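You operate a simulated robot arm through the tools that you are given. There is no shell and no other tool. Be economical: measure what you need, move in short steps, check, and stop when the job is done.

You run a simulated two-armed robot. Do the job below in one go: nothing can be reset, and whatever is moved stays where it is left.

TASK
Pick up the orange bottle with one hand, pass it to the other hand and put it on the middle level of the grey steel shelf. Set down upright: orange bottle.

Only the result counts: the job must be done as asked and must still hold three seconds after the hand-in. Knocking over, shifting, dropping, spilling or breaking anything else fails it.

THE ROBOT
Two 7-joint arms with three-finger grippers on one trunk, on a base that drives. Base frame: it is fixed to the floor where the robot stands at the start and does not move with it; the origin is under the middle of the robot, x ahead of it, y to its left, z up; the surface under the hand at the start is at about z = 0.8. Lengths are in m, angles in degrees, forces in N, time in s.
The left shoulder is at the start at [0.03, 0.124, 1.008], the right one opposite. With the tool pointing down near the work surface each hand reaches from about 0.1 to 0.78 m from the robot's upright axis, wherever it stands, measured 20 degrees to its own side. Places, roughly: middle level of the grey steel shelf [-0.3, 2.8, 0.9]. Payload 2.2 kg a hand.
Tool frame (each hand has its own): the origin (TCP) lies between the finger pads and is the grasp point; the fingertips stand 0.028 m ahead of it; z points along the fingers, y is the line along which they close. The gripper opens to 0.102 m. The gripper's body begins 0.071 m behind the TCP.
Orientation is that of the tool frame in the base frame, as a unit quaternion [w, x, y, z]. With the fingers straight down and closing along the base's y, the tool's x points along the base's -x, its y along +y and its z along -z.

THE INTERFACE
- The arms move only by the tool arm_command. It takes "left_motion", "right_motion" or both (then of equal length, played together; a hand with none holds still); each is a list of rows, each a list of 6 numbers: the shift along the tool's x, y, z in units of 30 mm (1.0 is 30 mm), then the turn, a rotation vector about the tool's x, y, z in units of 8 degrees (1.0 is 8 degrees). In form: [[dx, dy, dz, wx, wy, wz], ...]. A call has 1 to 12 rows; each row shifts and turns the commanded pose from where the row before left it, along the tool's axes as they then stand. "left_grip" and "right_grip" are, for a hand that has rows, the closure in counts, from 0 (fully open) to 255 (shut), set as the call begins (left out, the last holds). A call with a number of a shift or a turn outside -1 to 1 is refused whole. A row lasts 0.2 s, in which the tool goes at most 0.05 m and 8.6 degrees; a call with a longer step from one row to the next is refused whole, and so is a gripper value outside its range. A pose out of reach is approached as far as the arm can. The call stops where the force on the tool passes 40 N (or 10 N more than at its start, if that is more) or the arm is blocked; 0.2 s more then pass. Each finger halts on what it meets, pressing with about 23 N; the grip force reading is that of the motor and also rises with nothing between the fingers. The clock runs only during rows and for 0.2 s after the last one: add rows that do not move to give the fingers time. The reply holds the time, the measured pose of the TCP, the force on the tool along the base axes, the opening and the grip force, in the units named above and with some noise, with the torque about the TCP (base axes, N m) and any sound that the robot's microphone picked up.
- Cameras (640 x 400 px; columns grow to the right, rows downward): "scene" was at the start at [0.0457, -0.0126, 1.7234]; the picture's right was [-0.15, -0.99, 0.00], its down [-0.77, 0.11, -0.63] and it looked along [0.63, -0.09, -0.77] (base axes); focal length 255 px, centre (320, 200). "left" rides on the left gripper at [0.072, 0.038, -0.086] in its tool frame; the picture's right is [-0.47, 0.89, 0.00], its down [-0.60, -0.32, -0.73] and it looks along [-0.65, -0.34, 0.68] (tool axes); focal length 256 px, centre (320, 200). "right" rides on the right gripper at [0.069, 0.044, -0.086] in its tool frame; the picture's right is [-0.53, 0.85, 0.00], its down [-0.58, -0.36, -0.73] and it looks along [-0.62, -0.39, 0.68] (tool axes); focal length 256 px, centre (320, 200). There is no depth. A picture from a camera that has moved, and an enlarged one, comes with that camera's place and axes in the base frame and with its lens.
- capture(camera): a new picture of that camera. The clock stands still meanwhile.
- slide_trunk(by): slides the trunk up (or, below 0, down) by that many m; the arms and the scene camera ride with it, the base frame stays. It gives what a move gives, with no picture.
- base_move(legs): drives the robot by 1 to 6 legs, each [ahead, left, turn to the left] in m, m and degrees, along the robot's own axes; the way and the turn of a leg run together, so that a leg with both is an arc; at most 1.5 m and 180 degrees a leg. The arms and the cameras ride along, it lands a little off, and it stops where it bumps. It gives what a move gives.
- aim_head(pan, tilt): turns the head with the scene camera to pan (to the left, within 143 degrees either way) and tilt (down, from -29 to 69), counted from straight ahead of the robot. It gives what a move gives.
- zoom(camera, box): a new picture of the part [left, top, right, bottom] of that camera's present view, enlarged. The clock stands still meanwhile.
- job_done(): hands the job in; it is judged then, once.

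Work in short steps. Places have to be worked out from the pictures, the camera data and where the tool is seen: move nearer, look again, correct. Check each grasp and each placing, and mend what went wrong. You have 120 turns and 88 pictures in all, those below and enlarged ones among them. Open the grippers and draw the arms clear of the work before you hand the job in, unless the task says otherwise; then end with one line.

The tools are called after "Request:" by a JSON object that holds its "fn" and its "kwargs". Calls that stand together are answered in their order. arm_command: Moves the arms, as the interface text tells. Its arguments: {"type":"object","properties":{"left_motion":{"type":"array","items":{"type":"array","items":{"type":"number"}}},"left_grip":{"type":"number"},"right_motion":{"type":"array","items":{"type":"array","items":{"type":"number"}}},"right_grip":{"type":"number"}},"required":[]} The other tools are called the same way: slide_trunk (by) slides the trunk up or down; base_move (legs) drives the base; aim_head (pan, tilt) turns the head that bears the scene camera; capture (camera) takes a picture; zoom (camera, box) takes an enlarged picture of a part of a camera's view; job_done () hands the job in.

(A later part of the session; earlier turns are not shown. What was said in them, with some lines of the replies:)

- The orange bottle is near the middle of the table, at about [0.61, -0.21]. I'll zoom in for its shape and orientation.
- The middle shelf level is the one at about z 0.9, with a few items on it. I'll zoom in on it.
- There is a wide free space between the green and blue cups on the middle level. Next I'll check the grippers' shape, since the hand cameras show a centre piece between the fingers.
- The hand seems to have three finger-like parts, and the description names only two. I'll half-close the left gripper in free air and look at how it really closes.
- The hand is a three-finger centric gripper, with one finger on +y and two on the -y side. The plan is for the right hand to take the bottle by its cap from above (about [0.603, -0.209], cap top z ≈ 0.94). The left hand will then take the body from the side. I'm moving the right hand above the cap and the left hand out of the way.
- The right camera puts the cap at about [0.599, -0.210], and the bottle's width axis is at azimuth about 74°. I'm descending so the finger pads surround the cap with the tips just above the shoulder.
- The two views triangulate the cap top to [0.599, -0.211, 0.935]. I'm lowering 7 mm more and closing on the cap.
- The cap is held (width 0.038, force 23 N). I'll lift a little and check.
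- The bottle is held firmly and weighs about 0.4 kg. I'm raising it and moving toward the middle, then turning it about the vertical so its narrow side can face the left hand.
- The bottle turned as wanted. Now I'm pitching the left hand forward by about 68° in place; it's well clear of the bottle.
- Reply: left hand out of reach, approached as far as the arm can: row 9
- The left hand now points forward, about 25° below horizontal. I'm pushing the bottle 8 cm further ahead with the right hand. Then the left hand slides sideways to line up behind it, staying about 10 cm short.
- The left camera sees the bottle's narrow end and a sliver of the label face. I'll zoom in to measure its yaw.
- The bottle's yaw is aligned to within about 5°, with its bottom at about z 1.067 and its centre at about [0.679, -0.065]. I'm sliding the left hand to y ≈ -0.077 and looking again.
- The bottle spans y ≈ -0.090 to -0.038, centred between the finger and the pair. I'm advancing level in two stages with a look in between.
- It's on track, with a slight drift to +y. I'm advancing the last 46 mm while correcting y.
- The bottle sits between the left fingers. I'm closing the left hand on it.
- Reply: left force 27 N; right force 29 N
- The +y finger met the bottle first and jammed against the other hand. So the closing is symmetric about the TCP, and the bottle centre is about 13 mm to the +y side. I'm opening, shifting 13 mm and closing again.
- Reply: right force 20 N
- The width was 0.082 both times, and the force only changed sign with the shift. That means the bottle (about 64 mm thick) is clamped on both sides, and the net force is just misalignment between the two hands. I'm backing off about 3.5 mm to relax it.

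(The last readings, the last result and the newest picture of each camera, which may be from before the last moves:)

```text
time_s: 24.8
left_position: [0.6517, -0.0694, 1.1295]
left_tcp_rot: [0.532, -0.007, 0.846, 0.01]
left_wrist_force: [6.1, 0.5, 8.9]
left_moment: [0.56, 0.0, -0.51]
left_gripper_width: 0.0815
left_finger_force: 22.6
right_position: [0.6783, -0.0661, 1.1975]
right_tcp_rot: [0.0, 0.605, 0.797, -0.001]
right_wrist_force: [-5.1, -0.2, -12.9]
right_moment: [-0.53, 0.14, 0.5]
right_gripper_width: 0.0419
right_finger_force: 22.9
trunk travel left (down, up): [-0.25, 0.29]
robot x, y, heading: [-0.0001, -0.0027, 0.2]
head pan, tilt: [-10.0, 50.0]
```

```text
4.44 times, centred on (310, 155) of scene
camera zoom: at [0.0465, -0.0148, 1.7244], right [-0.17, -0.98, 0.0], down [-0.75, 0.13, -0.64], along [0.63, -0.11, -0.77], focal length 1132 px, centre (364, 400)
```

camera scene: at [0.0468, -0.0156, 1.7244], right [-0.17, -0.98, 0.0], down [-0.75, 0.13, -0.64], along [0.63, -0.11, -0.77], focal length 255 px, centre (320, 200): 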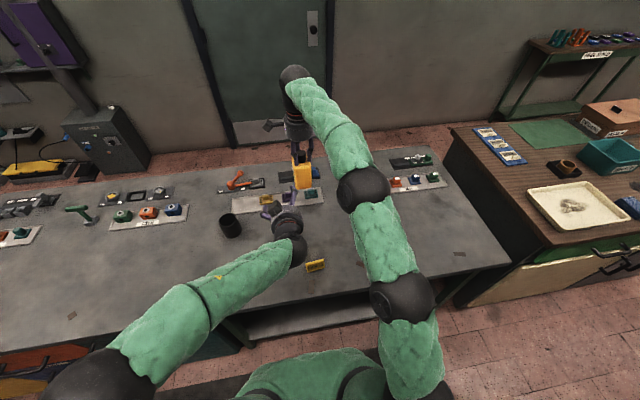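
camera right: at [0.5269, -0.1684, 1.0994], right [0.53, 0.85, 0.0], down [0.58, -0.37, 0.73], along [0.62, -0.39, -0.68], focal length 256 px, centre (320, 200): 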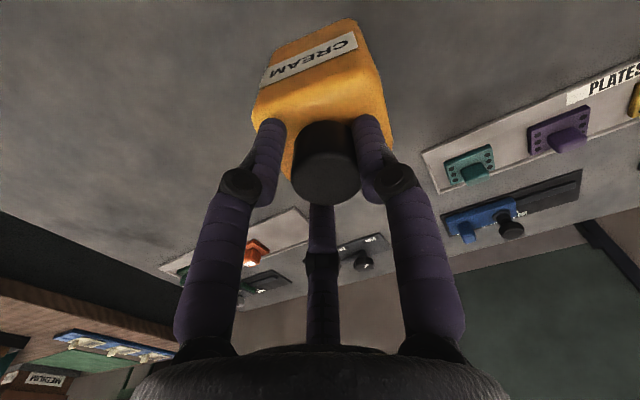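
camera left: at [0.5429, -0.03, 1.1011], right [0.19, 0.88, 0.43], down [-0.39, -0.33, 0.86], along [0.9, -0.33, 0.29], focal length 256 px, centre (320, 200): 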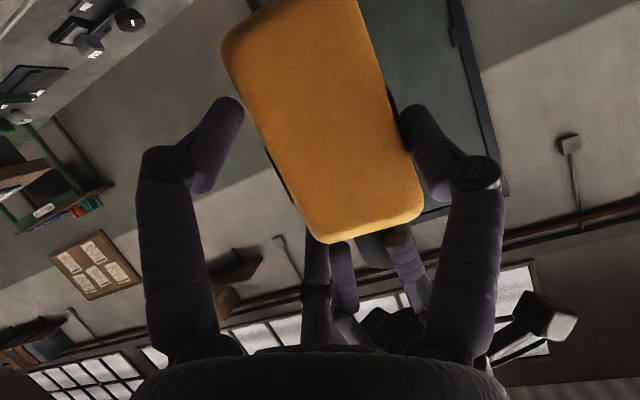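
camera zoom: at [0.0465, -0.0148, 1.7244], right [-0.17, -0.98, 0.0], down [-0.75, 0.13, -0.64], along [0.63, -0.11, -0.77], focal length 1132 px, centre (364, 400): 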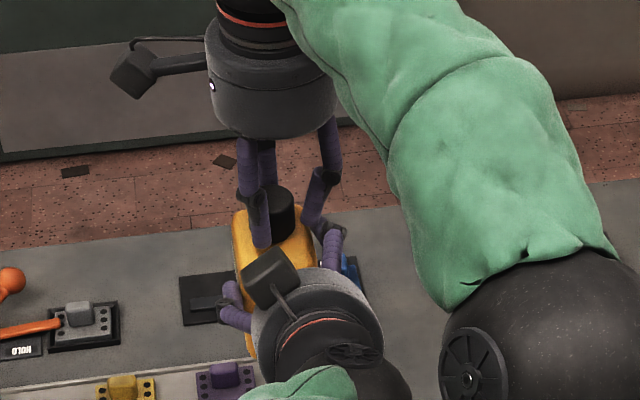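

The side force is now near zero, and the left hand carries about 9 N vertically through friction, so it does hold the bottle. I'm releasing the right hand part-way first.

Request:
{"fn": "arm_command", "kwargs": {"right_motion": [[0, 0, 0, 0, 0, 0], [0, 0, 0, 0, 0, 0]], "right_grip": 90}}

Request:
{"fn": "capture", "kwargs": {"camera": "left"}}

Request:
{"fn": "capture", "kwargs": {"camera": "right"}}

```text
time_s: 25.4
left_position: [0.6515, -0.0704, 1.1252]
left_tcp_rot: [0.532, -0.005, 0.847, 0.01]
left_wrist_force: [-1.9, 0.5, -2.5]
left_moment: [0.01, 0.07, -0.03]
left_gripper_width: 0.0811
left_finger_force: 23.2
right_position: [0.6786, -0.0642, 1.2006]
right_tcp_rot: [0.001, 0.606, 0.795, 0.002]
right_wrist_force: [1.0, -1.5, 1.5]
right_moment: [-0.12, 0.03, 0.06]
right_gripper_width: 0.0668
right_finger_force: 0.4
trunk travel left (down, up): [-0.25, 0.29]
robot x, y, heading: [-0.0025, 0.0017, 0.0]
head pan, tilt: [-10.0, 50.0]
```

```text
52 pictures are left
camera left: at [0.5417, -0.0336, 1.0992], right [0.19, 0.88, 0.43], down [-0.39, -0.33, 0.86], along [0.9, -0.33, 0.28], focal length 256 px, centre (320, 200)
```

left: 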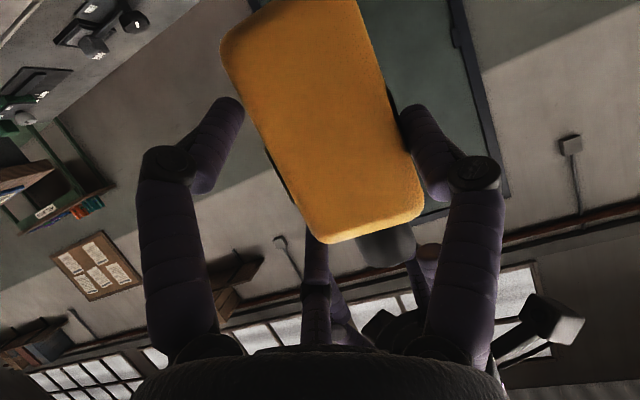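

```text
51 pictures are left
camera right: at [0.7023, 0.0132, 1.2856], right [0.96, -0.29, 0.0], down [-0.2, -0.65, 0.73], along [-0.21, -0.7, -0.68], focal length 256 px, centre (320, 200)
```

right: 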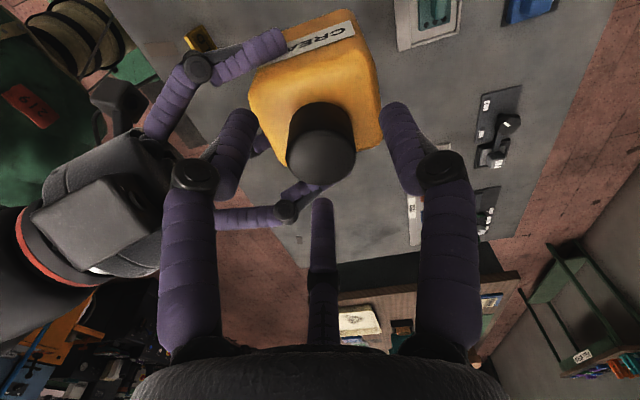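

The left hand holds the bottle alone (grip force 23 N). I'm raising the right hand straight up, clear of it.

Request:
{"fn": "arm_command", "kwargs": {"right_motion": [[0, 0, -0.4, 0, 0, 0], [0, 0, -1, 0, 0, 0], [0, 0, -1, 0, 0, 0], [0, 0, -1, 0, 0, 0]]}}

Request:
{"fn": "capture", "kwargs": {"camera": "scene"}}

Request:
{"fn": "capture", "kwargs": {"camera": "right"}}

```text
time_s: 26.4
left_position: [0.651, -0.0706, 1.1288]
left_tcp_rot: [0.533, -0.005, 0.846, 0.008]
left_wrist_force: [0.3, 0.1, -0.3]
left_moment: [-0.05, 0.14, 0.0]
left_gripper_width: 0.0813
left_finger_force: 23.3
right_position: [0.6569, -0.0645, 1.2824]
right_tcp_rot: [0.0, 0.605, 0.797, -0.001]
right_wrist_force: [0.4, -0.1, -0.6]
right_moment: [0.0, 0.01, 0.01]
right_gripper_width: 0.0661
right_finger_force: 0.2
right hand out of reach, approached as far as the arm can: row 3, 4
trunk travel left (down, up): [-0.25, 0.29]
robot x, y, heading: [0.001, -0.0025, -0.0]
head pan, tilt: [-10.0, 50.0]
```

```text
50 pictures are left
camera scene: at [0.0458, -0.0146, 1.7244], right [-0.17, -0.98, 0.0], down [-0.75, 0.13, -0.64], along [0.63, -0.11, -0.77], focal length 255 px, centre (320, 200)
```

scene: 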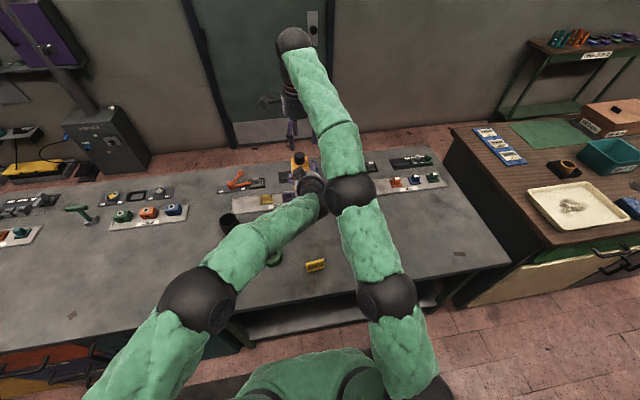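

```text
49 pictures are left
camera right: at [0.681, 0.013, 1.3676], right [0.96, -0.29, 0.0], down [-0.19, -0.65, 0.73], along [-0.21, -0.7, -0.68], focal length 256 px, centre (320, 200)
```

right: 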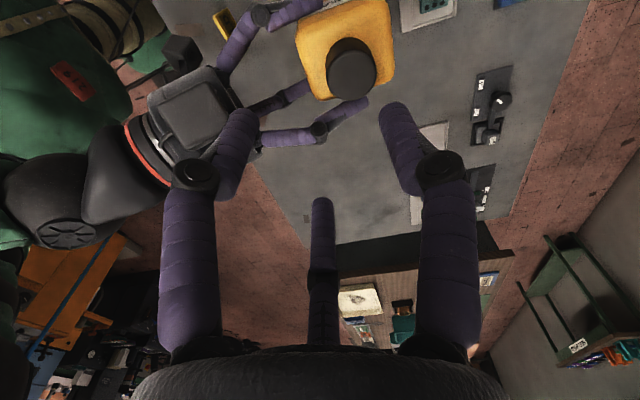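

The right hand is clear of the cap. I'm swinging it off to the right and then back toward the body so that it's out of the way when driving.

Request:
{"fn": "arm_command", "kwargs": {"right_motion": [[-0.96, -0.27, 0, 0, 0, 0], [-0.96, -0.27, 0, 0, 0, 0], [-0.96, -0.27, 0, 0, 0, 0], [-0.96, -0.27, 0, 0, 0, 0], [-0.96, -0.27, 0, 0, 0, 0], [-0.96, -0.27, 0, 0, 0, 0], [-0.96, -0.27, 0, 0, 0, 0], [0.27, -0.95, 0.3, 0, 0, -0.9], [0.15, -0.95, 0.3, 0, 0, -0.9], [0.0, -0.95, 0.3, 0, 0, -0.9]]}}

Request:
{"fn": "capture", "kwargs": {"camera": "scene"}}

Request:
{"fn": "capture", "kwargs": {"camera": "left"}}

```text
time_s: 28.6
left_position: [0.6503, -0.0713, 1.1281]
left_tcp_rot: [0.533, -0.005, 0.846, 0.009]
left_wrist_force: [-0.9, -0.3, -0.3]
left_moment: [-0.05, 0.15, -0.03]
left_gripper_width: 0.081
left_finger_force: 23.1
right_position: [0.574, -0.2979, 1.2542]
right_tcp_rot: [0.001, 0.443, 0.896, 0.001]
right_wrist_force: [-0.9, 0.7, 0.3]
right_moment: [0.02, -0.03, 0.07]
right_gripper_width: 0.066
right_finger_force: 0.0
trunk travel left (down, up): [-0.25, 0.29]
robot x, y, heading: [0.0011, 0.0012, -0.0]
head pan, tilt: [-10.0, 50.0]
```

```text
48 pictures are left
camera scene: at [0.0444, -0.0153, 1.7245], right [-0.17, -0.98, 0.0], down [-0.75, 0.13, -0.64], along [0.63, -0.11, -0.77], focal length 255 px, centre (320, 200)
```

scene: 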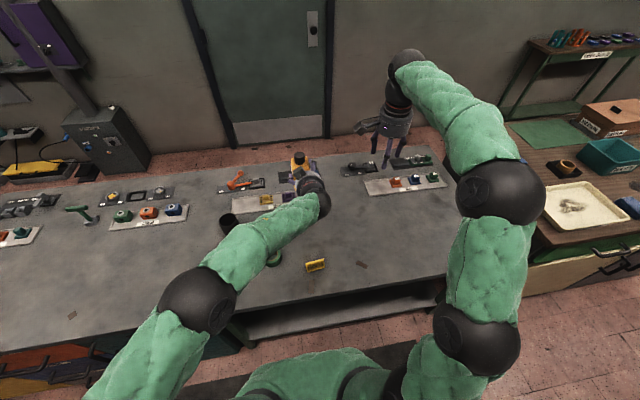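

```text
47 pictures are left
camera left: at [0.5411, -0.0339, 1.1016], right [0.19, 0.88, 0.43], down [-0.39, -0.33, 0.86], along [0.9, -0.33, 0.29], focal length 256 px, centre (320, 200)
```

left: 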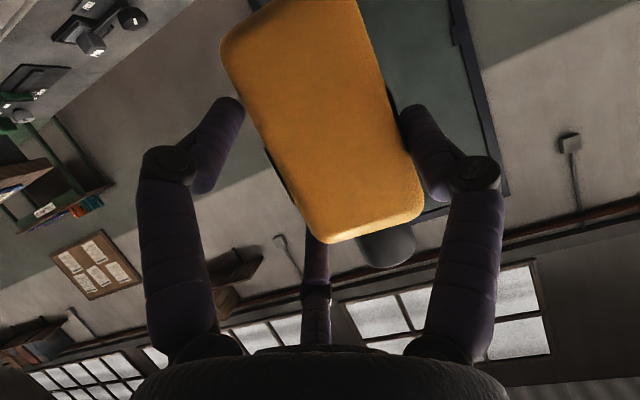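

The bottle is held upright and the right arm is clear. I'm backing off the table 0.3 m, turning left 90° and driving partway towards the shelf.

Request:
{"fn": "base_move", "kwargs": {"legs": [[-0.3, 0, 0], [0, 0, 90], [1.0, 0, 0]]}}

Request:
{"fn": "aim_head", "kwargs": {"pan": 0, "tilt": 25}}

Request:
{"fn": "capture", "kwargs": {"camera": "scene"}}

```text
time_s: 39.2
left_position: [-0.232, 1.649, 1.1276]
left_tcp_rot: [-0.369, 0.604, -0.592, -0.384]
left_wrist_force: [-0.4, 0.0, 0.4]
left_moment: [-0.15, -0.03, -0.01]
left_gripper_width: 0.0814
left_finger_force: 23.1
right_position: [-0.0036, 1.5762, 1.2537]
right_tcp_rot: [-0.001, -0.324, 0.946, 0.0]
right_wrist_force: [-0.7, -0.1, -0.6]
right_moment: [-0.02, -0.07, -0.01]
right_gripper_width: 0.0657
right_finger_force: 0.0
trunk travel left (down, up): [-0.25, 0.29]
robot x, y, heading: [-0.2959, 0.9952, 90.8]
head pan, tilt: [-10.0, 50.0]
```

```text
time_s: 40.1
left_position: [-0.2319, 1.6477, 1.1275]
left_tcp_rot: [-0.369, 0.605, -0.592, -0.385]
left_wrist_force: [-0.1, -0.5, -0.6]
left_moment: [-0.11, -0.06, 0.0]
left_gripper_width: 0.0812
left_finger_force: 23.4
right_position: [-0.004, 1.5751, 1.2538]
right_tcp_rot: [0.0, -0.324, 0.946, 0.0]
right_wrist_force: [0.8, 0.1, 1.1]
right_moment: [0.0, 0.01, -0.04]
right_gripper_width: 0.0658
right_finger_force: 0.1
trunk travel left (down, up): [-0.25, 0.29]
robot x, y, heading: [-0.295, 0.9987, 90.5]
head pan, tilt: [0.0, 25.0]
```

```text
46 pictures are left
camera scene: at [-0.2954, 1.0582, 1.7618], right [1.0, 0.01, 0.0], down [0.0, -0.42, -0.91], along [-0.01, 0.91, -0.42], focal length 255 px, centre (320, 200)
```

scene: 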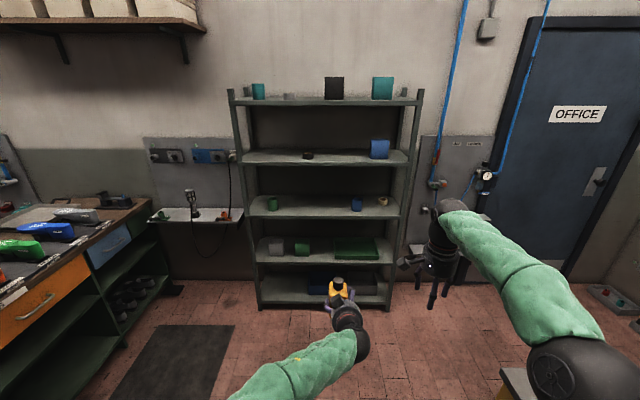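

The bottle is still in hand and the shelf is dead ahead. I'll zoom in to measure the middle level.

Request:
{"fn": "zoom", "kwargs": {"camera": "scene", "box": [235, 135, 415, 245]}}

```text
3.56 times, centred on (325, 190) of scene
camera zoom: at [-0.2954, 1.0582, 1.7618], right [1.0, 0.01, 0.0], down [0.0, -0.42, -0.91], along [-0.01, 0.91, -0.42], focal length 906 px, centre (302, 236)
```

zoom: 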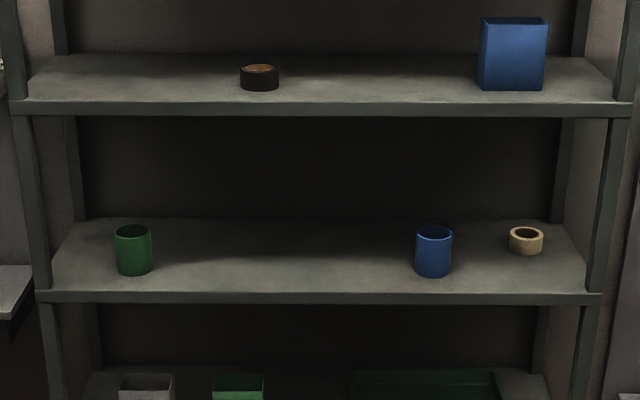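

The front edge of the middle level is at about y 2.6 and z 0.90–0.94, and the free stretch is x ≈ -0.62 to -0.09. I'm tucking the right hand back, then driving closer with a sidestep left to aim at x ≈ -0.36.

Request:
{"fn": "arm_command", "kwargs": {"right_motion": [[0.6, -0.78, 0, 0, 0, 0], [0.6, -0.78, 0, 0, 0, 0], [0.6, -0.78, 0, 0, 0, 0], [0.6, -0.78, 0, 0, 0, 0], [0.6, -0.78, 0, 0, 0, 0], [0.6, -0.78, 0, 0, 0, 0], [0.6, -0.78, 0, 0, 0, 0]]}}

Request:
{"fn": "base_move", "kwargs": {"legs": [[0, 0.12, -0.5], [0.55, 0, 0]]}}

Request:
{"fn": "aim_head", "kwargs": {"pan": 0, "tilt": 38}}

Request:
{"fn": "capture", "kwargs": {"camera": "scene"}}

Request:
{"fn": "capture", "kwargs": {"camera": "left"}}

```text
time_s: 41.7
left_position: [-0.2313, 1.6478, 1.1285]
left_tcp_rot: [-0.369, 0.605, -0.592, -0.385]
left_wrist_force: [1.1, -0.1, -0.4]
left_moment: [-0.13, -0.05, -0.01]
left_gripper_width: 0.081
left_finger_force: 22.9
right_position: [-0.0023, 1.3677, 1.2546]
right_tcp_rot: [0.0, -0.323, 0.946, 0.001]
right_wrist_force: [-0.6, -0.2, 0.7]
right_moment: [0.02, -0.02, 0.0]
right_gripper_width: 0.0659
right_finger_force: 0.0
trunk travel left (down, up): [-0.25, 0.29]
robot x, y, heading: [-0.2927, 0.9996, 90.6]
head pan, tilt: [0.0, 25.0]
```

```text
time_s: 45.8
left_position: [-0.3448, 2.2031, 1.1277]
left_tcp_rot: [-0.37, 0.602, -0.595, -0.383]
left_wrist_force: [0.0, -0.2, 0.1]
left_moment: [-0.14, -0.04, 0.01]
left_gripper_width: 0.0812
left_finger_force: 22.4
right_position: [-0.1199, 1.9215, 1.2541]
right_tcp_rot: [-0.001, -0.319, 0.948, 0.0]
right_wrist_force: [0.7, -0.3, 0.1]
right_moment: [-0.03, 0.0, -0.04]
right_gripper_width: 0.0661
right_finger_force: 0.0
trunk travel left (down, up): [-0.25, 0.29]
robot x, y, heading: [-0.4164, 1.5547, 90.0]
head pan, tilt: [0.0, 25.0]
```

```text
time_s: 46.5
left_position: [-0.3459, 2.2025, 1.1279]
left_tcp_rot: [-0.37, 0.602, -0.595, -0.383]
left_wrist_force: [-0.2, -0.8, -1.2]
left_moment: [-0.12, -0.04, 0.02]
left_gripper_width: 0.0811
left_finger_force: 23.0
right_position: [-0.1201, 1.9212, 1.2545]
right_tcp_rot: [-0.001, -0.319, 0.948, 0.0]
right_wrist_force: [1.0, -0.2, 0.2]
right_moment: [0.03, -0.04, -0.01]
right_gripper_width: 0.0661
right_finger_force: 0.0
trunk travel left (down, up): [-0.25, 0.29]
robot x, y, heading: [-0.4154, 1.5541, 90.0]
head pan, tilt: [0.0, 38.0]
```

```text
44 pictures are left
camera scene: at [-0.4161, 1.6072, 1.7416], right [1.0, 0.0, 0.0], down [0.0, -0.62, -0.79], along [0.0, 0.79, -0.62], focal length 255 px, centre (320, 200)
```

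scene: 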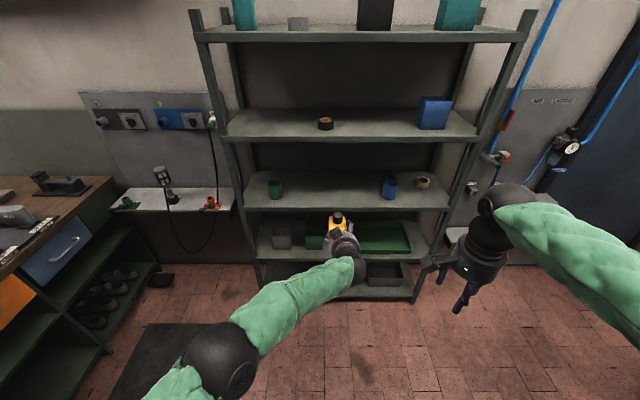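

```text
43 pictures are left
camera left: at [-0.3809, 2.0937, 1.1007], right [-0.88, 0.19, 0.43], down [0.33, -0.39, 0.86], along [0.33, 0.9, 0.29], focal length 256 px, centre (320, 200)
```

left: 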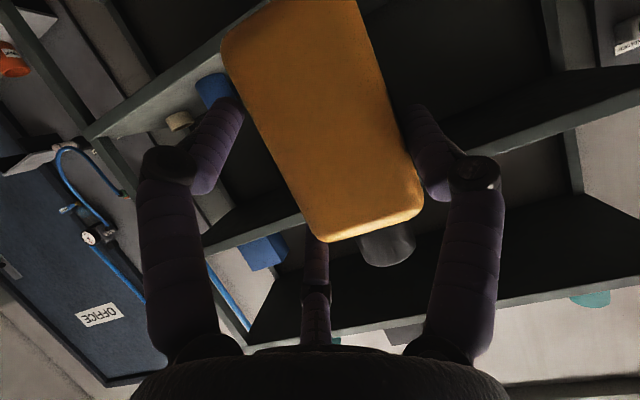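

Zooming to measure the front edges of the middle and upper levels more precisely from here.

Request:
{"fn": "zoom", "kwargs": {"camera": "scene", "box": [240, 100, 440, 225]}}

Request:
{"fn": "zoom", "kwargs": {"camera": "scene", "box": [300, 195, 380, 275]}}

```text
3.20 times, centred on (340, 162) of scene
camera zoom: at [-0.4161, 1.6072, 1.7416], right [1.0, 0.0, 0.0], down [0.0, -0.62, -0.79], along [0.0, 0.79, -0.62], focal length 815 px, centre (256, 320)
```

zoom: 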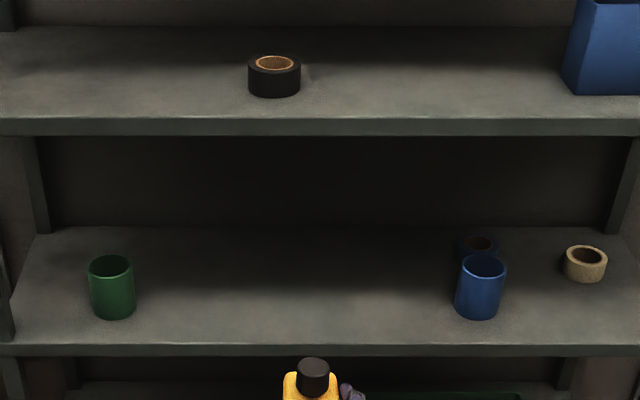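

```text
5.00 times, centred on (340, 235) of scene
camera zoom: at [-0.4161, 1.6072, 1.7416], right [1.0, 0.0, 0.0], down [0.0, -0.62, -0.79], along [0.0, 0.79, -0.62], focal length 1274 px, centre (220, 25)
```

zoom: 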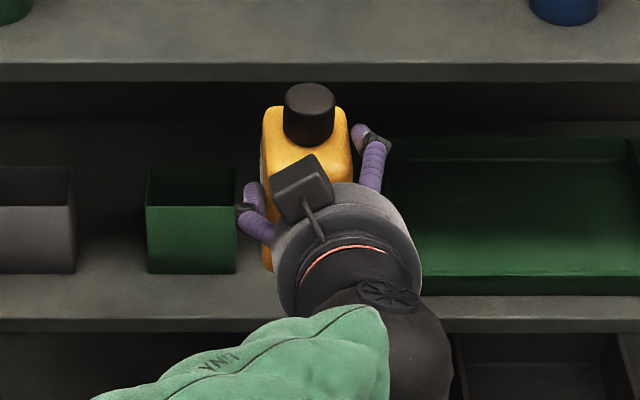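

Triangulating two views puts the shelf's front edge at y ≈ 2.56, the middle surface at z ≈ 0.944 and the upper board at 1.32. I'm lowering the trunk 8 cm (bottle bottom ≈ 0.985), driving ahead 0.29 m and looking.

Request:
{"fn": "slide_trunk", "kwargs": {"by": -0.08}}

Request:
{"fn": "base_move", "kwargs": {"legs": [[0.29, 0, 0]]}}

Request:
{"fn": "aim_head", "kwargs": {"pan": 0, "tilt": 45}}

Request:
{"fn": "capture", "kwargs": {"camera": "scene"}}

Request:
{"fn": "capture", "kwargs": {"camera": "left"}}

```text
time_s: 47.7
left_position: [-0.345, 2.2022, 1.0492]
left_tcp_rot: [-0.371, 0.601, -0.595, -0.383]
left_wrist_force: [0.1, -0.8, -0.3]
left_moment: [-0.14, -0.05, 0.01]
left_gripper_width: 0.0812
left_finger_force: 22.7
right_position: [-0.1196, 1.9215, 1.1735]
right_tcp_rot: [0.0, -0.32, 0.948, 0.0]
right_wrist_force: [-0.3, 0.2, 0.4]
right_moment: [-0.05, -0.04, 0.01]
right_gripper_width: 0.0657
right_finger_force: 0.1
trunk travel left (down, up): [-0.17, 0.37]
robot x, y, heading: [-0.4192, 1.551, 90.1]
head pan, tilt: [0.0, 38.0]
```

```text
time_s: 49.7
left_position: [-0.3405, 2.4919, 1.0471]
left_tcp_rot: [-0.371, 0.6, -0.598, -0.381]
left_wrist_force: [0.2, -0.2, -0.7]
left_moment: [-0.12, -0.06, 0.01]
left_gripper_width: 0.0811
left_finger_force: 23.6
right_position: [-0.1151, 2.2093, 1.174]
right_tcp_rot: [-0.001, -0.316, 0.949, -0.001]
right_wrist_force: [0.2, 0.9, -0.9]
right_moment: [0.0, -0.03, 0.0]
right_gripper_width: 0.0661
right_finger_force: 0.0
trunk travel left (down, up): [-0.17, 0.37]
robot x, y, heading: [-0.4119, 1.8408, 89.6]
head pan, tilt: [0.0, 38.0]
```

```text
time_s: 50.4
left_position: [-0.3401, 2.4921, 1.0483]
left_tcp_rot: [-0.371, 0.6, -0.598, -0.381]
left_wrist_force: [0.6, 0.2, 0.4]
left_moment: [-0.1, -0.02, -0.01]
left_gripper_width: 0.0811
left_finger_force: 23.2
right_position: [-0.1171, 2.2089, 1.1749]
right_tcp_rot: [-0.001, -0.315, 0.949, 0.0]
right_wrist_force: [0.3, -0.8, 0.5]
right_moment: [0.01, 0.02, 0.0]
right_gripper_width: 0.0658
right_finger_force: 0.1
trunk travel left (down, up): [-0.17, 0.37]
robot x, y, heading: [-0.4185, 1.8477, 89.7]
head pan, tilt: [0.0, 45.0]
```

```text
40 pictures are left
camera scene: at [-0.4147, 1.8919, 1.6514], right [1.0, -0.01, 0.0], down [0.0, -0.71, -0.71], along [0.0, 0.71, -0.71], focal length 255 px, centre (320, 200)
```

scene: 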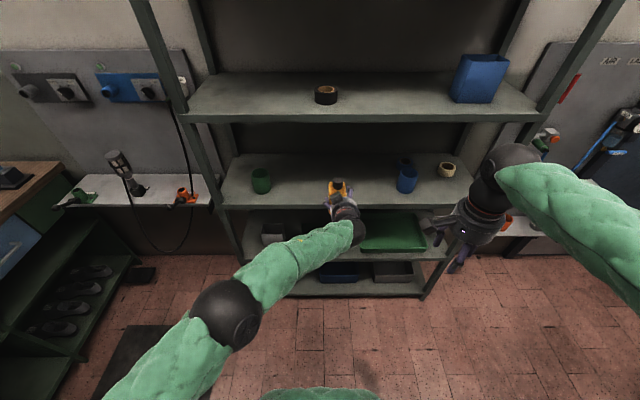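

```text
39 pictures are left
camera left: at [-0.3763, 2.3831, 1.0205], right [-0.88, 0.19, 0.43], down [0.33, -0.39, 0.86], along [0.33, 0.9, 0.28], focal length 256 px, centre (320, 200)
```

left: 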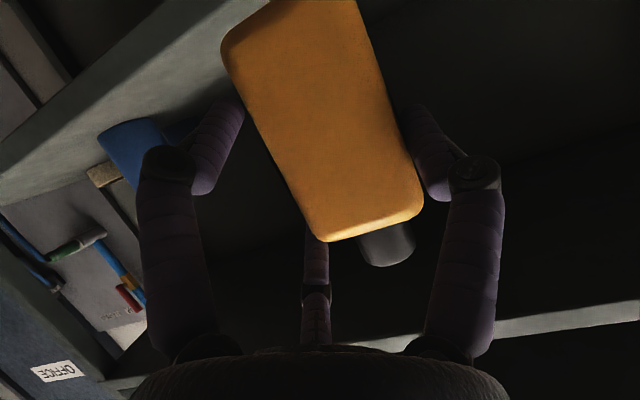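

Zooming in on the shelf edge in the left view and on the bottle in the scene view, to pin down the height.

Request:
{"fn": "zoom", "kwargs": {"camera": "left", "box": [0, 0, 240, 220]}}

Request:
{"fn": "zoom", "kwargs": {"camera": "scene", "box": [230, 110, 450, 240]}}

```text
1.82 times, centred on (120, 110) of left
camera zoom: at [-0.3763, 2.3831, 1.0205], right [-0.88, 0.19, 0.43], down [0.33, -0.39, 0.86], along [0.33, 0.9, 0.28], focal length 465 px, centre (684, 364)
```

zoom: 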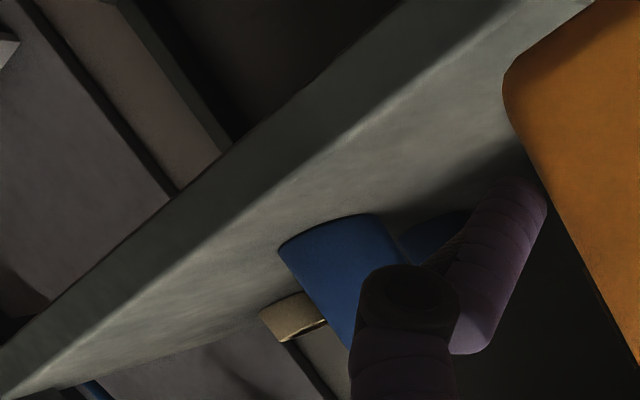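

```text
2.91 times, centred on (340, 175) of scene
camera zoom: at [-0.4147, 1.8919, 1.6514], right [1.0, -0.01, 0.0], down [0.0, -0.71, -0.71], along [0.0, 0.71, -0.71], focal length 741 px, centre (262, 273)
```

zoom: 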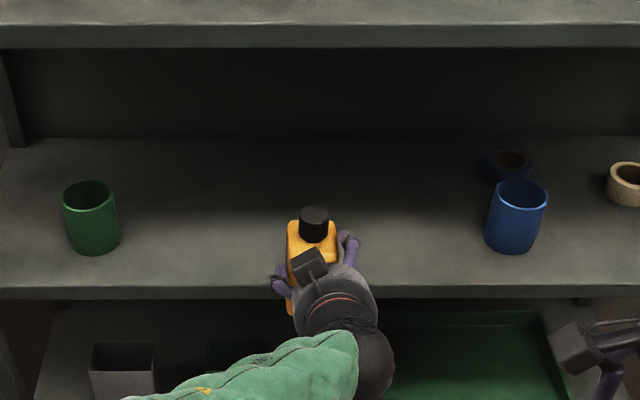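

Two views agree: surface z ≈ 0.935, front edge y ≈ 2.575, bottle bottom ≈ 0.986. I'm driving in 0.12 m, which puts the bottle centre about 6 cm inside the edge, then lowering the trunk 3.5 cm.

Request:
{"fn": "base_move", "kwargs": {"legs": [[0.12, 0, 0]]}}

Request:
{"fn": "slide_trunk", "kwargs": {"by": -0.035}}

Request:
{"fn": "capture", "kwargs": {"camera": "left"}}

Request:
{"fn": "zoom", "kwargs": {"camera": "scene", "box": [250, 90, 450, 220]}}

```text
time_s: 51.6
left_position: [-0.3418, 2.6136, 1.0458]
left_tcp_rot: [-0.37, 0.601, -0.596, -0.382]
left_wrist_force: [0.3, 0.9, 0.3]
left_moment: [-0.1, -0.04, 0.04]
left_gripper_width: 0.0809
left_finger_force: 23.3
right_position: [-0.1175, 2.3318, 1.1733]
right_tcp_rot: [-0.001, -0.318, 0.948, -0.001]
right_wrist_force: [-0.4, -0.4, 0.0]
right_moment: [-0.06, -0.01, -0.02]
right_gripper_width: 0.0659
right_finger_force: 0.0
trunk travel left (down, up): [-0.17, 0.37]
robot x, y, heading: [-0.4168, 1.9574, 90.0]
head pan, tilt: [0.0, 45.0]
```

```text
time_s: 52.4
left_position: [-0.3415, 2.6109, 1.0119]
left_tcp_rot: [-0.371, 0.601, -0.596, -0.383]
left_wrist_force: [0.7, 0.2, 0.0]
left_moment: [-0.11, -0.05, 0.0]
left_gripper_width: 0.081
left_finger_force: 22.6
right_position: [-0.1174, 2.3294, 1.1389]
right_tcp_rot: [0.0, -0.319, 0.948, 0.0]
right_wrist_force: [-0.2, -0.6, 0.4]
right_moment: [-0.02, -0.03, 0.01]
right_gripper_width: 0.0659
right_finger_force: 0.0
trunk travel left (down, up): [-0.135, 0.405]
robot x, y, heading: [-0.4127, 1.9593, 90.0]
head pan, tilt: [0.0, 45.0]
```

```text
36 pictures are left
camera left: at [-0.3782, 2.5028, 0.9857], right [-0.88, 0.19, 0.43], down [0.33, -0.39, 0.86], along [0.33, 0.9, 0.29], focal length 256 px, centre (320, 200)
```

left: 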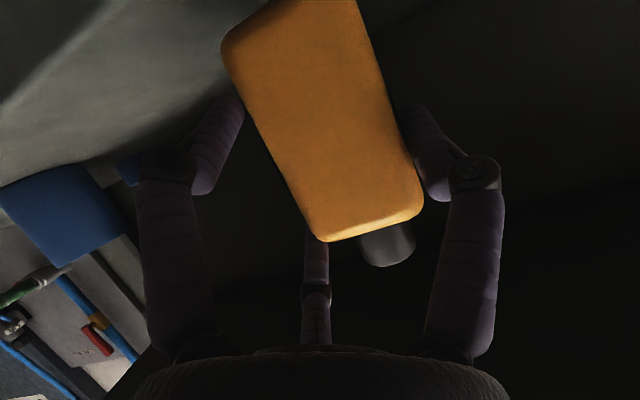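

```text
3.08 times, centred on (350, 155) of scene
camera zoom: at [-0.4145, 2.0115, 1.6164], right [1.0, 0.0, 0.0], down [0.0, -0.71, -0.71], along [0.0, 0.71, -0.71], focal length 784 px, centre (228, 338)
```

zoom: 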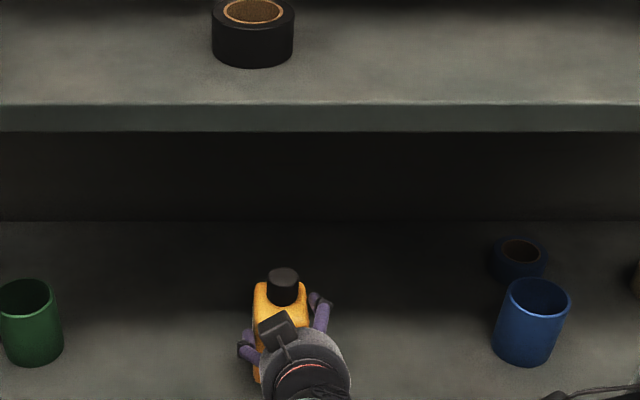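

The bottle is over the shelf with plenty of space on both sides, its bottom about 15 mm above the surface. I'm lowering by arm in small steps and watching the force.

Request:
{"fn": "arm_command", "kwargs": {"left_motion": [[0.12, 0, 0.058, 0, 0, 0], [0.12, 0, 0.058, 0, 0, 0]]}}

Request:
{"fn": "arm_command", "kwargs": {"left_motion": [[0.09, 0, 0.043, 0, 0, 0]]}}

Request:
{"fn": "arm_command", "kwargs": {"left_motion": [[0.09, 0, 0.043, 0, 0, 0]]}}

```text
time_s: 53.0
left_position: [-0.3432, 2.6111, 1.0041]
left_tcp_rot: [-0.371, 0.601, -0.597, -0.381]
left_wrist_force: [-0.1, 0.2, -0.7]
left_moment: [-0.13, -0.06, -0.03]
left_gripper_width: 0.0813
left_finger_force: 22.7
right_position: [-0.1167, 2.3297, 1.1398]
right_tcp_rot: [-0.001, -0.318, 0.948, 0.0]
right_wrist_force: [-0.3, -0.2, -0.2]
right_moment: [0.0, -0.02, -0.04]
right_gripper_width: 0.066
right_finger_force: 0.0
trunk travel left (down, up): [-0.135, 0.405]
robot x, y, heading: [-0.4113, 1.9591, 89.9]
head pan, tilt: [0.0, 45.0]
```

```text
time_s: 53.4
left_position: [-0.3426, 2.6106, 1.001]
left_tcp_rot: [-0.371, 0.601, -0.596, -0.382]
left_wrist_force: [0.3, -0.3, 0.2]
left_moment: [-0.12, -0.05, 0.01]
left_gripper_width: 0.0812
left_finger_force: 23.0
right_position: [-0.1165, 2.3297, 1.1384]
right_tcp_rot: [0.0, -0.318, 0.948, 0.0]
right_wrist_force: [-0.8, 0.1, 0.8]
right_moment: [-0.02, 0.01, 0.0]
right_gripper_width: 0.066
right_finger_force: 0.0
trunk travel left (down, up): [-0.135, 0.405]
robot x, y, heading: [-0.4145, 1.9615, 89.8]
head pan, tilt: [0.0, 45.0]
```

```text
time_s: 53.8
left_position: [-0.3429, 2.6124, 0.9976]
left_tcp_rot: [-0.371, 0.601, -0.596, -0.382]
left_wrist_force: [0.1, 0.7, 0.6]
left_moment: [-0.13, -0.06, -0.03]
left_gripper_width: 0.081
left_finger_force: 22.8
right_position: [-0.1176, 2.33, 1.1402]
right_tcp_rot: [0.0, -0.318, 0.948, -0.001]
right_wrist_force: [-0.2, -0.5, -0.2]
right_moment: [0.0, 0.01, 0.02]
right_gripper_width: 0.0661
right_finger_force: 0.1
trunk travel left (down, up): [-0.135, 0.405]
robot x, y, heading: [-0.4125, 1.9615, 89.9]
head pan, tilt: [0.0, 45.0]
```

No contact yet at TCP 0.998. Continuing in 3 mm steps.

Request:
{"fn": "arm_command", "kwargs": {"left_motion": [[0.09, 0, 0.043, 0, 0, 0]]}}

Request:
{"fn": "arm_command", "kwargs": {"left_motion": [[0.08, 0, 0.038, 0, 0, 0]]}}

Request:
{"fn": "capture", "kwargs": {"camera": "left"}}

```text
time_s: 54.2
left_position: [-0.3425, 2.6121, 0.9946]
left_tcp_rot: [-0.371, 0.601, -0.596, -0.382]
left_wrist_force: [-0.4, -0.1, 1.1]
left_moment: [-0.12, -0.04, 0.01]
left_gripper_width: 0.0814
left_finger_force: 22.6
right_position: [-0.1181, 2.3294, 1.1386]
right_tcp_rot: [0.0, -0.318, 0.948, 0.0]
right_wrist_force: [0.4, -0.7, 0.8]
right_moment: [0.0, -0.03, -0.03]
right_gripper_width: 0.066
right_finger_force: 0.1
trunk travel left (down, up): [-0.135, 0.405]
robot x, y, heading: [-0.414, 1.9632, 90.1]
head pan, tilt: [0.0, 45.0]
```

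```text
time_s: 54.6
left_position: [-0.3435, 2.6122, 0.9931]
left_tcp_rot: [-0.372, 0.6, -0.596, -0.382]
left_wrist_force: [0.7, -0.2, -0.5]
left_moment: [-0.06, -0.05, -0.03]
left_gripper_width: 0.0814
left_finger_force: 23.2
right_position: [-0.1159, 2.3298, 1.1397]
right_tcp_rot: [0.0, -0.318, 0.948, 0.0]
right_wrist_force: [1.3, 0.7, -0.5]
right_moment: [0.02, 0.0, 0.01]
right_gripper_width: 0.0661
right_finger_force: 0.0
trunk travel left (down, up): [-0.135, 0.405]
robot x, y, heading: [-0.4142, 1.965, 90.1]
head pan, tilt: [0.0, 45.0]
```

```text
34 pictures are left
camera left: at [-0.3789, 2.5027, 0.9659], right [-0.88, 0.19, 0.43], down [0.33, -0.39, 0.86], along [0.33, 0.9, 0.29], focal length 256 px, centre (320, 200)
```

left: 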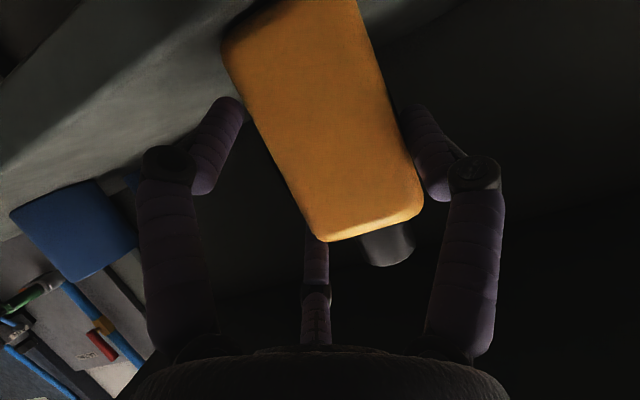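

The moment just halved, which hints at first contact. Two finer steps follow.

Request:
{"fn": "arm_command", "kwargs": {"left_motion": [[0.05, 0, 0.024, 0, 0, 0]]}}

Request:
{"fn": "arm_command", "kwargs": {"left_motion": [[0.05, 0, 0.024, 0, 0, 0]]}}

```text
time_s: 55.0
left_position: [-0.3431, 2.6118, 0.9927]
left_tcp_rot: [-0.371, 0.601, -0.595, -0.383]
left_wrist_force: [-0.3, -1.6, 1.6]
left_moment: [0.16, -0.15, -0.03]
left_gripper_width: 0.0812
left_finger_force: 22.6
right_position: [-0.1174, 2.3292, 1.1392]
right_tcp_rot: [0.0, -0.318, 0.948, 0.0]
right_wrist_force: [1.0, 0.1, 0.1]
right_moment: [0.0, 0.03, 0.01]
right_gripper_width: 0.0661
right_finger_force: 0.1
trunk travel left (down, up): [-0.135, 0.405]
robot x, y, heading: [-0.4133, 1.9619, 90.0]
head pan, tilt: [0.0, 45.0]
```

```text
time_s: 55.4
left_position: [-0.3439, 2.6117, 0.9919]
left_tcp_rot: [-0.373, 0.601, -0.594, -0.383]
left_wrist_force: [-1.2, -2.9, 8.3]
left_moment: [0.45, -0.2, -0.02]
left_gripper_width: 0.0811
left_finger_force: 23.1
right_position: [-0.1172, 2.3292, 1.1401]
right_tcp_rot: [0.0, -0.318, 0.948, 0.0]
right_wrist_force: [0.7, -0.9, -0.4]
right_moment: [0.0, 0.01, 0.0]
right_gripper_width: 0.0658
right_finger_force: 0.0
trunk travel left (down, up): [-0.135, 0.405]
robot x, y, heading: [-0.4129, 1.9579, 90.0]
head pan, tilt: [0.0, 45.0]
```

The far bottom edge of the bottle has touched down (8 N). I'm opening the left hand to let it settle.

Request:
{"fn": "arm_command", "kwargs": {"left_motion": [[0, 0, 0, 0, 0, 0], [0, 0, 0, 0, 0, 0], [0, 0, 0, 0, 0, 0]], "left_grip": 0}}

Request:
{"fn": "capture", "kwargs": {"camera": "left"}}

Request:
{"fn": "zoom", "kwargs": {"camera": "scene", "box": [270, 140, 370, 230]}}

```text
time_s: 56.2
left_position: [-0.3427, 2.611, 0.9903]
left_tcp_rot: [-0.371, 0.601, -0.596, -0.383]
left_wrist_force: [0.4, -0.4, 0.0]
left_moment: [-0.01, -0.01, 0.0]
left_gripper_width: 0.1022
left_finger_force: 0.0
right_position: [-0.1161, 2.3286, 1.1385]
right_tcp_rot: [-0.001, -0.319, 0.948, 0.0]
right_wrist_force: [0.0, -0.3, -0.2]
right_moment: [-0.05, 0.0, -0.01]
right_gripper_width: 0.066
right_finger_force: 0.0
trunk travel left (down, up): [-0.135, 0.405]
robot x, y, heading: [-0.4159, 1.9612, 89.9]
head pan, tilt: [0.0, 45.0]
```

```text
33 pictures are left
camera left: at [-0.3788, 2.5024, 0.9624], right [-0.88, 0.19, 0.43], down [0.33, -0.39, 0.86], along [0.33, 0.9, 0.29], focal length 256 px, centre (320, 200)
```

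left: 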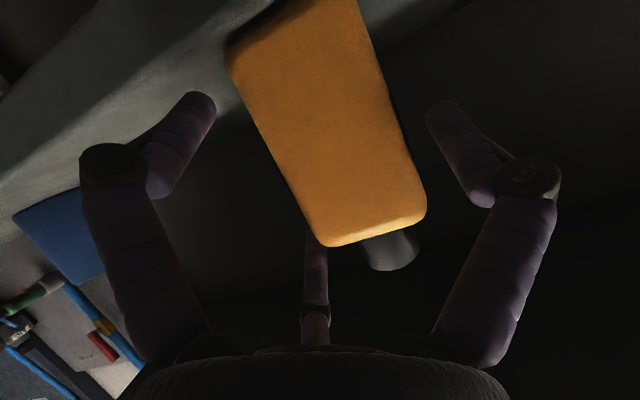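

```text
4.44 times, centred on (320, 185) of scene
camera zoom: at [-0.4145, 2.011, 1.6163], right [1.0, 0.0, 0.0], down [0.0, -0.71, -0.71], along [0.0, 0.71, -0.71], focal length 1132 px, centre (320, 267)
```

zoom: 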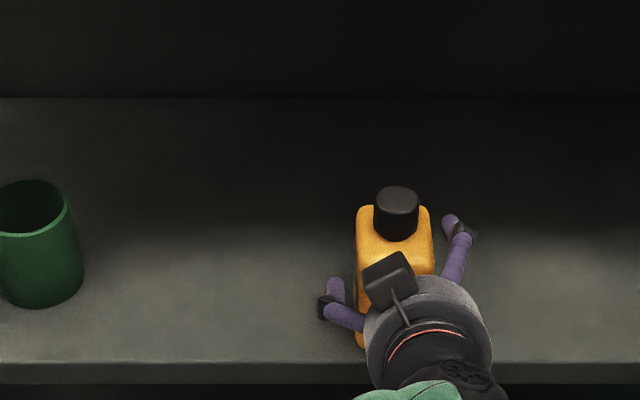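

Released; the bottle stands upright and the fingers are clear of it on both sides. I'm drawing the hand straight back.

Request:
{"fn": "arm_command", "kwargs": {"left_motion": [[0.21, 0, -0.45, 0, 0, 0], [0.3, 0, -0.63, 0, 0, 0], [0.3, 0, -0.63, 0, 0, 0]]}}

Request:
{"fn": "capture", "kwargs": {"camera": "left"}}

```text
time_s: 57.0
left_position: [-0.342, 2.554, 0.9906]
left_tcp_rot: [-0.371, 0.601, -0.595, -0.383]
left_wrist_force: [0.0, 0.2, 0.3]
left_moment: [0.03, 0.02, 0.0]
left_gripper_width: 0.1019
left_finger_force: 0.1
right_position: [-0.1176, 2.3286, 1.1387]
right_tcp_rot: [0.0, -0.319, 0.948, 0.0]
right_wrist_force: [-0.1, 0.5, -0.2]
right_moment: [0.04, 0.01, -0.02]
right_gripper_width: 0.066
right_finger_force: 0.1
trunk travel left (down, up): [-0.135, 0.405]
robot x, y, heading: [-0.4129, 1.9567, 90.0]
head pan, tilt: [0.0, 45.0]
```

```text
31 pictures are left
camera left: at [-0.3781, 2.445, 0.9637], right [-0.88, 0.19, 0.43], down [0.33, -0.39, 0.86], along [0.33, 0.9, 0.29], focal length 256 px, centre (320, 200)
```

left: 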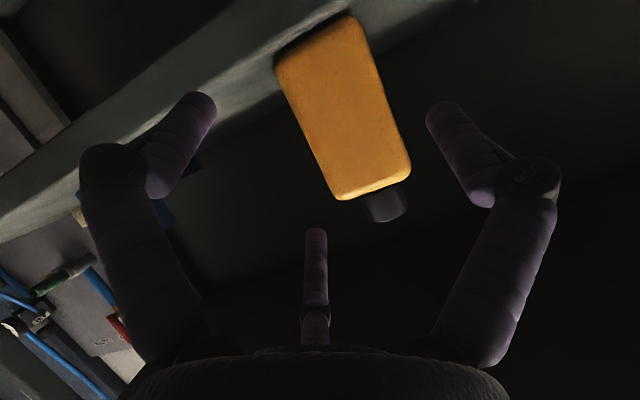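

The bottle hasn't moved. I'm pulling further back with the base and opening the right gripper, then taking a final look.

Request:
{"fn": "base_move", "kwargs": {"legs": [[-0.4, 0, 0]]}}

Request:
{"fn": "arm_command", "kwargs": {"right_motion": [[0, 0, 0, 0, 0, 0], [0, 0, 0, 0, 0, 0]], "right_grip": 0}}

Request:
{"fn": "aim_head", "kwargs": {"pan": 0, "tilt": 38}}

Request:
{"fn": "zoom", "kwargs": {"camera": "scene", "box": [230, 90, 450, 240]}}

```text
time_s: 59.4
left_position: [-0.3447, 2.1622, 0.9924]
left_tcp_rot: [-0.371, 0.601, -0.595, -0.383]
left_wrist_force: [-0.4, -0.2, 0.5]
left_moment: [0.01, -0.01, 0.03]
left_gripper_width: 0.1019
left_finger_force: 0.0
right_position: [-0.1177, 1.937, 1.1396]
right_tcp_rot: [0.0, -0.319, 0.948, 0.0]
right_wrist_force: [0.3, -0.6, -0.6]
right_moment: [0.02, 0.02, 0.01]
right_gripper_width: 0.066
right_finger_force: 0.0
trunk travel left (down, up): [-0.135, 0.405]
robot x, y, heading: [-0.4154, 1.568, 90.1]
head pan, tilt: [0.0, 45.0]
```

```text
time_s: 60.0
left_position: [-0.3427, 2.1619, 0.9911]
left_tcp_rot: [-0.37, 0.602, -0.595, -0.384]
left_wrist_force: [-0.4, 0.2, 0.3]
left_moment: [0.0, -0.02, -0.05]
left_gripper_width: 0.1019
left_finger_force: 0.2
right_position: [-0.1174, 1.9384, 1.1385]
right_tcp_rot: [0.001, -0.319, 0.948, 0.0]
right_wrist_force: [-0.1, 0.8, 0.2]
right_moment: [0.02, 0.03, -0.03]
right_gripper_width: 0.102
right_finger_force: 0.0
trunk travel left (down, up): [-0.135, 0.405]
robot x, y, heading: [-0.4107, 1.5671, 89.9]
head pan, tilt: [0.0, 45.0]
```

```text
time_s: 60.7
left_position: [-0.3441, 2.1628, 0.9902]
left_tcp_rot: [-0.37, 0.602, -0.595, -0.383]
left_wrist_force: [-0.1, -0.5, 0.0]
left_moment: [-0.01, 0.01, 0.03]
left_gripper_width: 0.1021
left_finger_force: 0.1
right_position: [-0.1175, 1.9375, 1.1391]
right_tcp_rot: [0.0, -0.32, 0.948, 0.0]
right_wrist_force: [0.6, -0.6, -0.7]
right_moment: [0.01, 0.0, -0.01]
right_gripper_width: 0.1017
right_finger_force: 0.1
trunk travel left (down, up): [-0.135, 0.405]
robot x, y, heading: [-0.4121, 1.5714, 89.9]
head pan, tilt: [0.0, 38.0]
```

```text
2.67 times, centred on (340, 165) of scene
camera zoom: at [-0.415, 1.624, 1.6265], right [1.0, 0.0, 0.0], down [0.0, -0.62, -0.79], along [0.0, 0.79, -0.62], focal length 679 px, centre (267, 293)
```

zoom: 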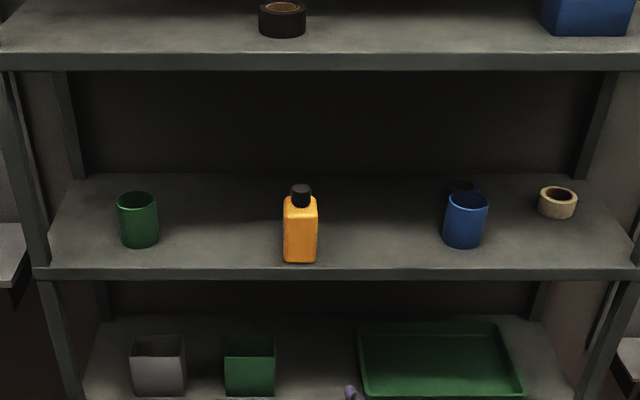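

The bottle stands upright on the middle level, nothing else has moved, and both hands are open and clear. Handing in.

Request:
{"fn": "job_done", "kwargs": {}}

```text
The job is handed in.
```

The right hand picked up the orange bottle and passed it to the left, which set it upright on the middle level of the grey steel shelf; nothing else was disturbed in the pictures I took.
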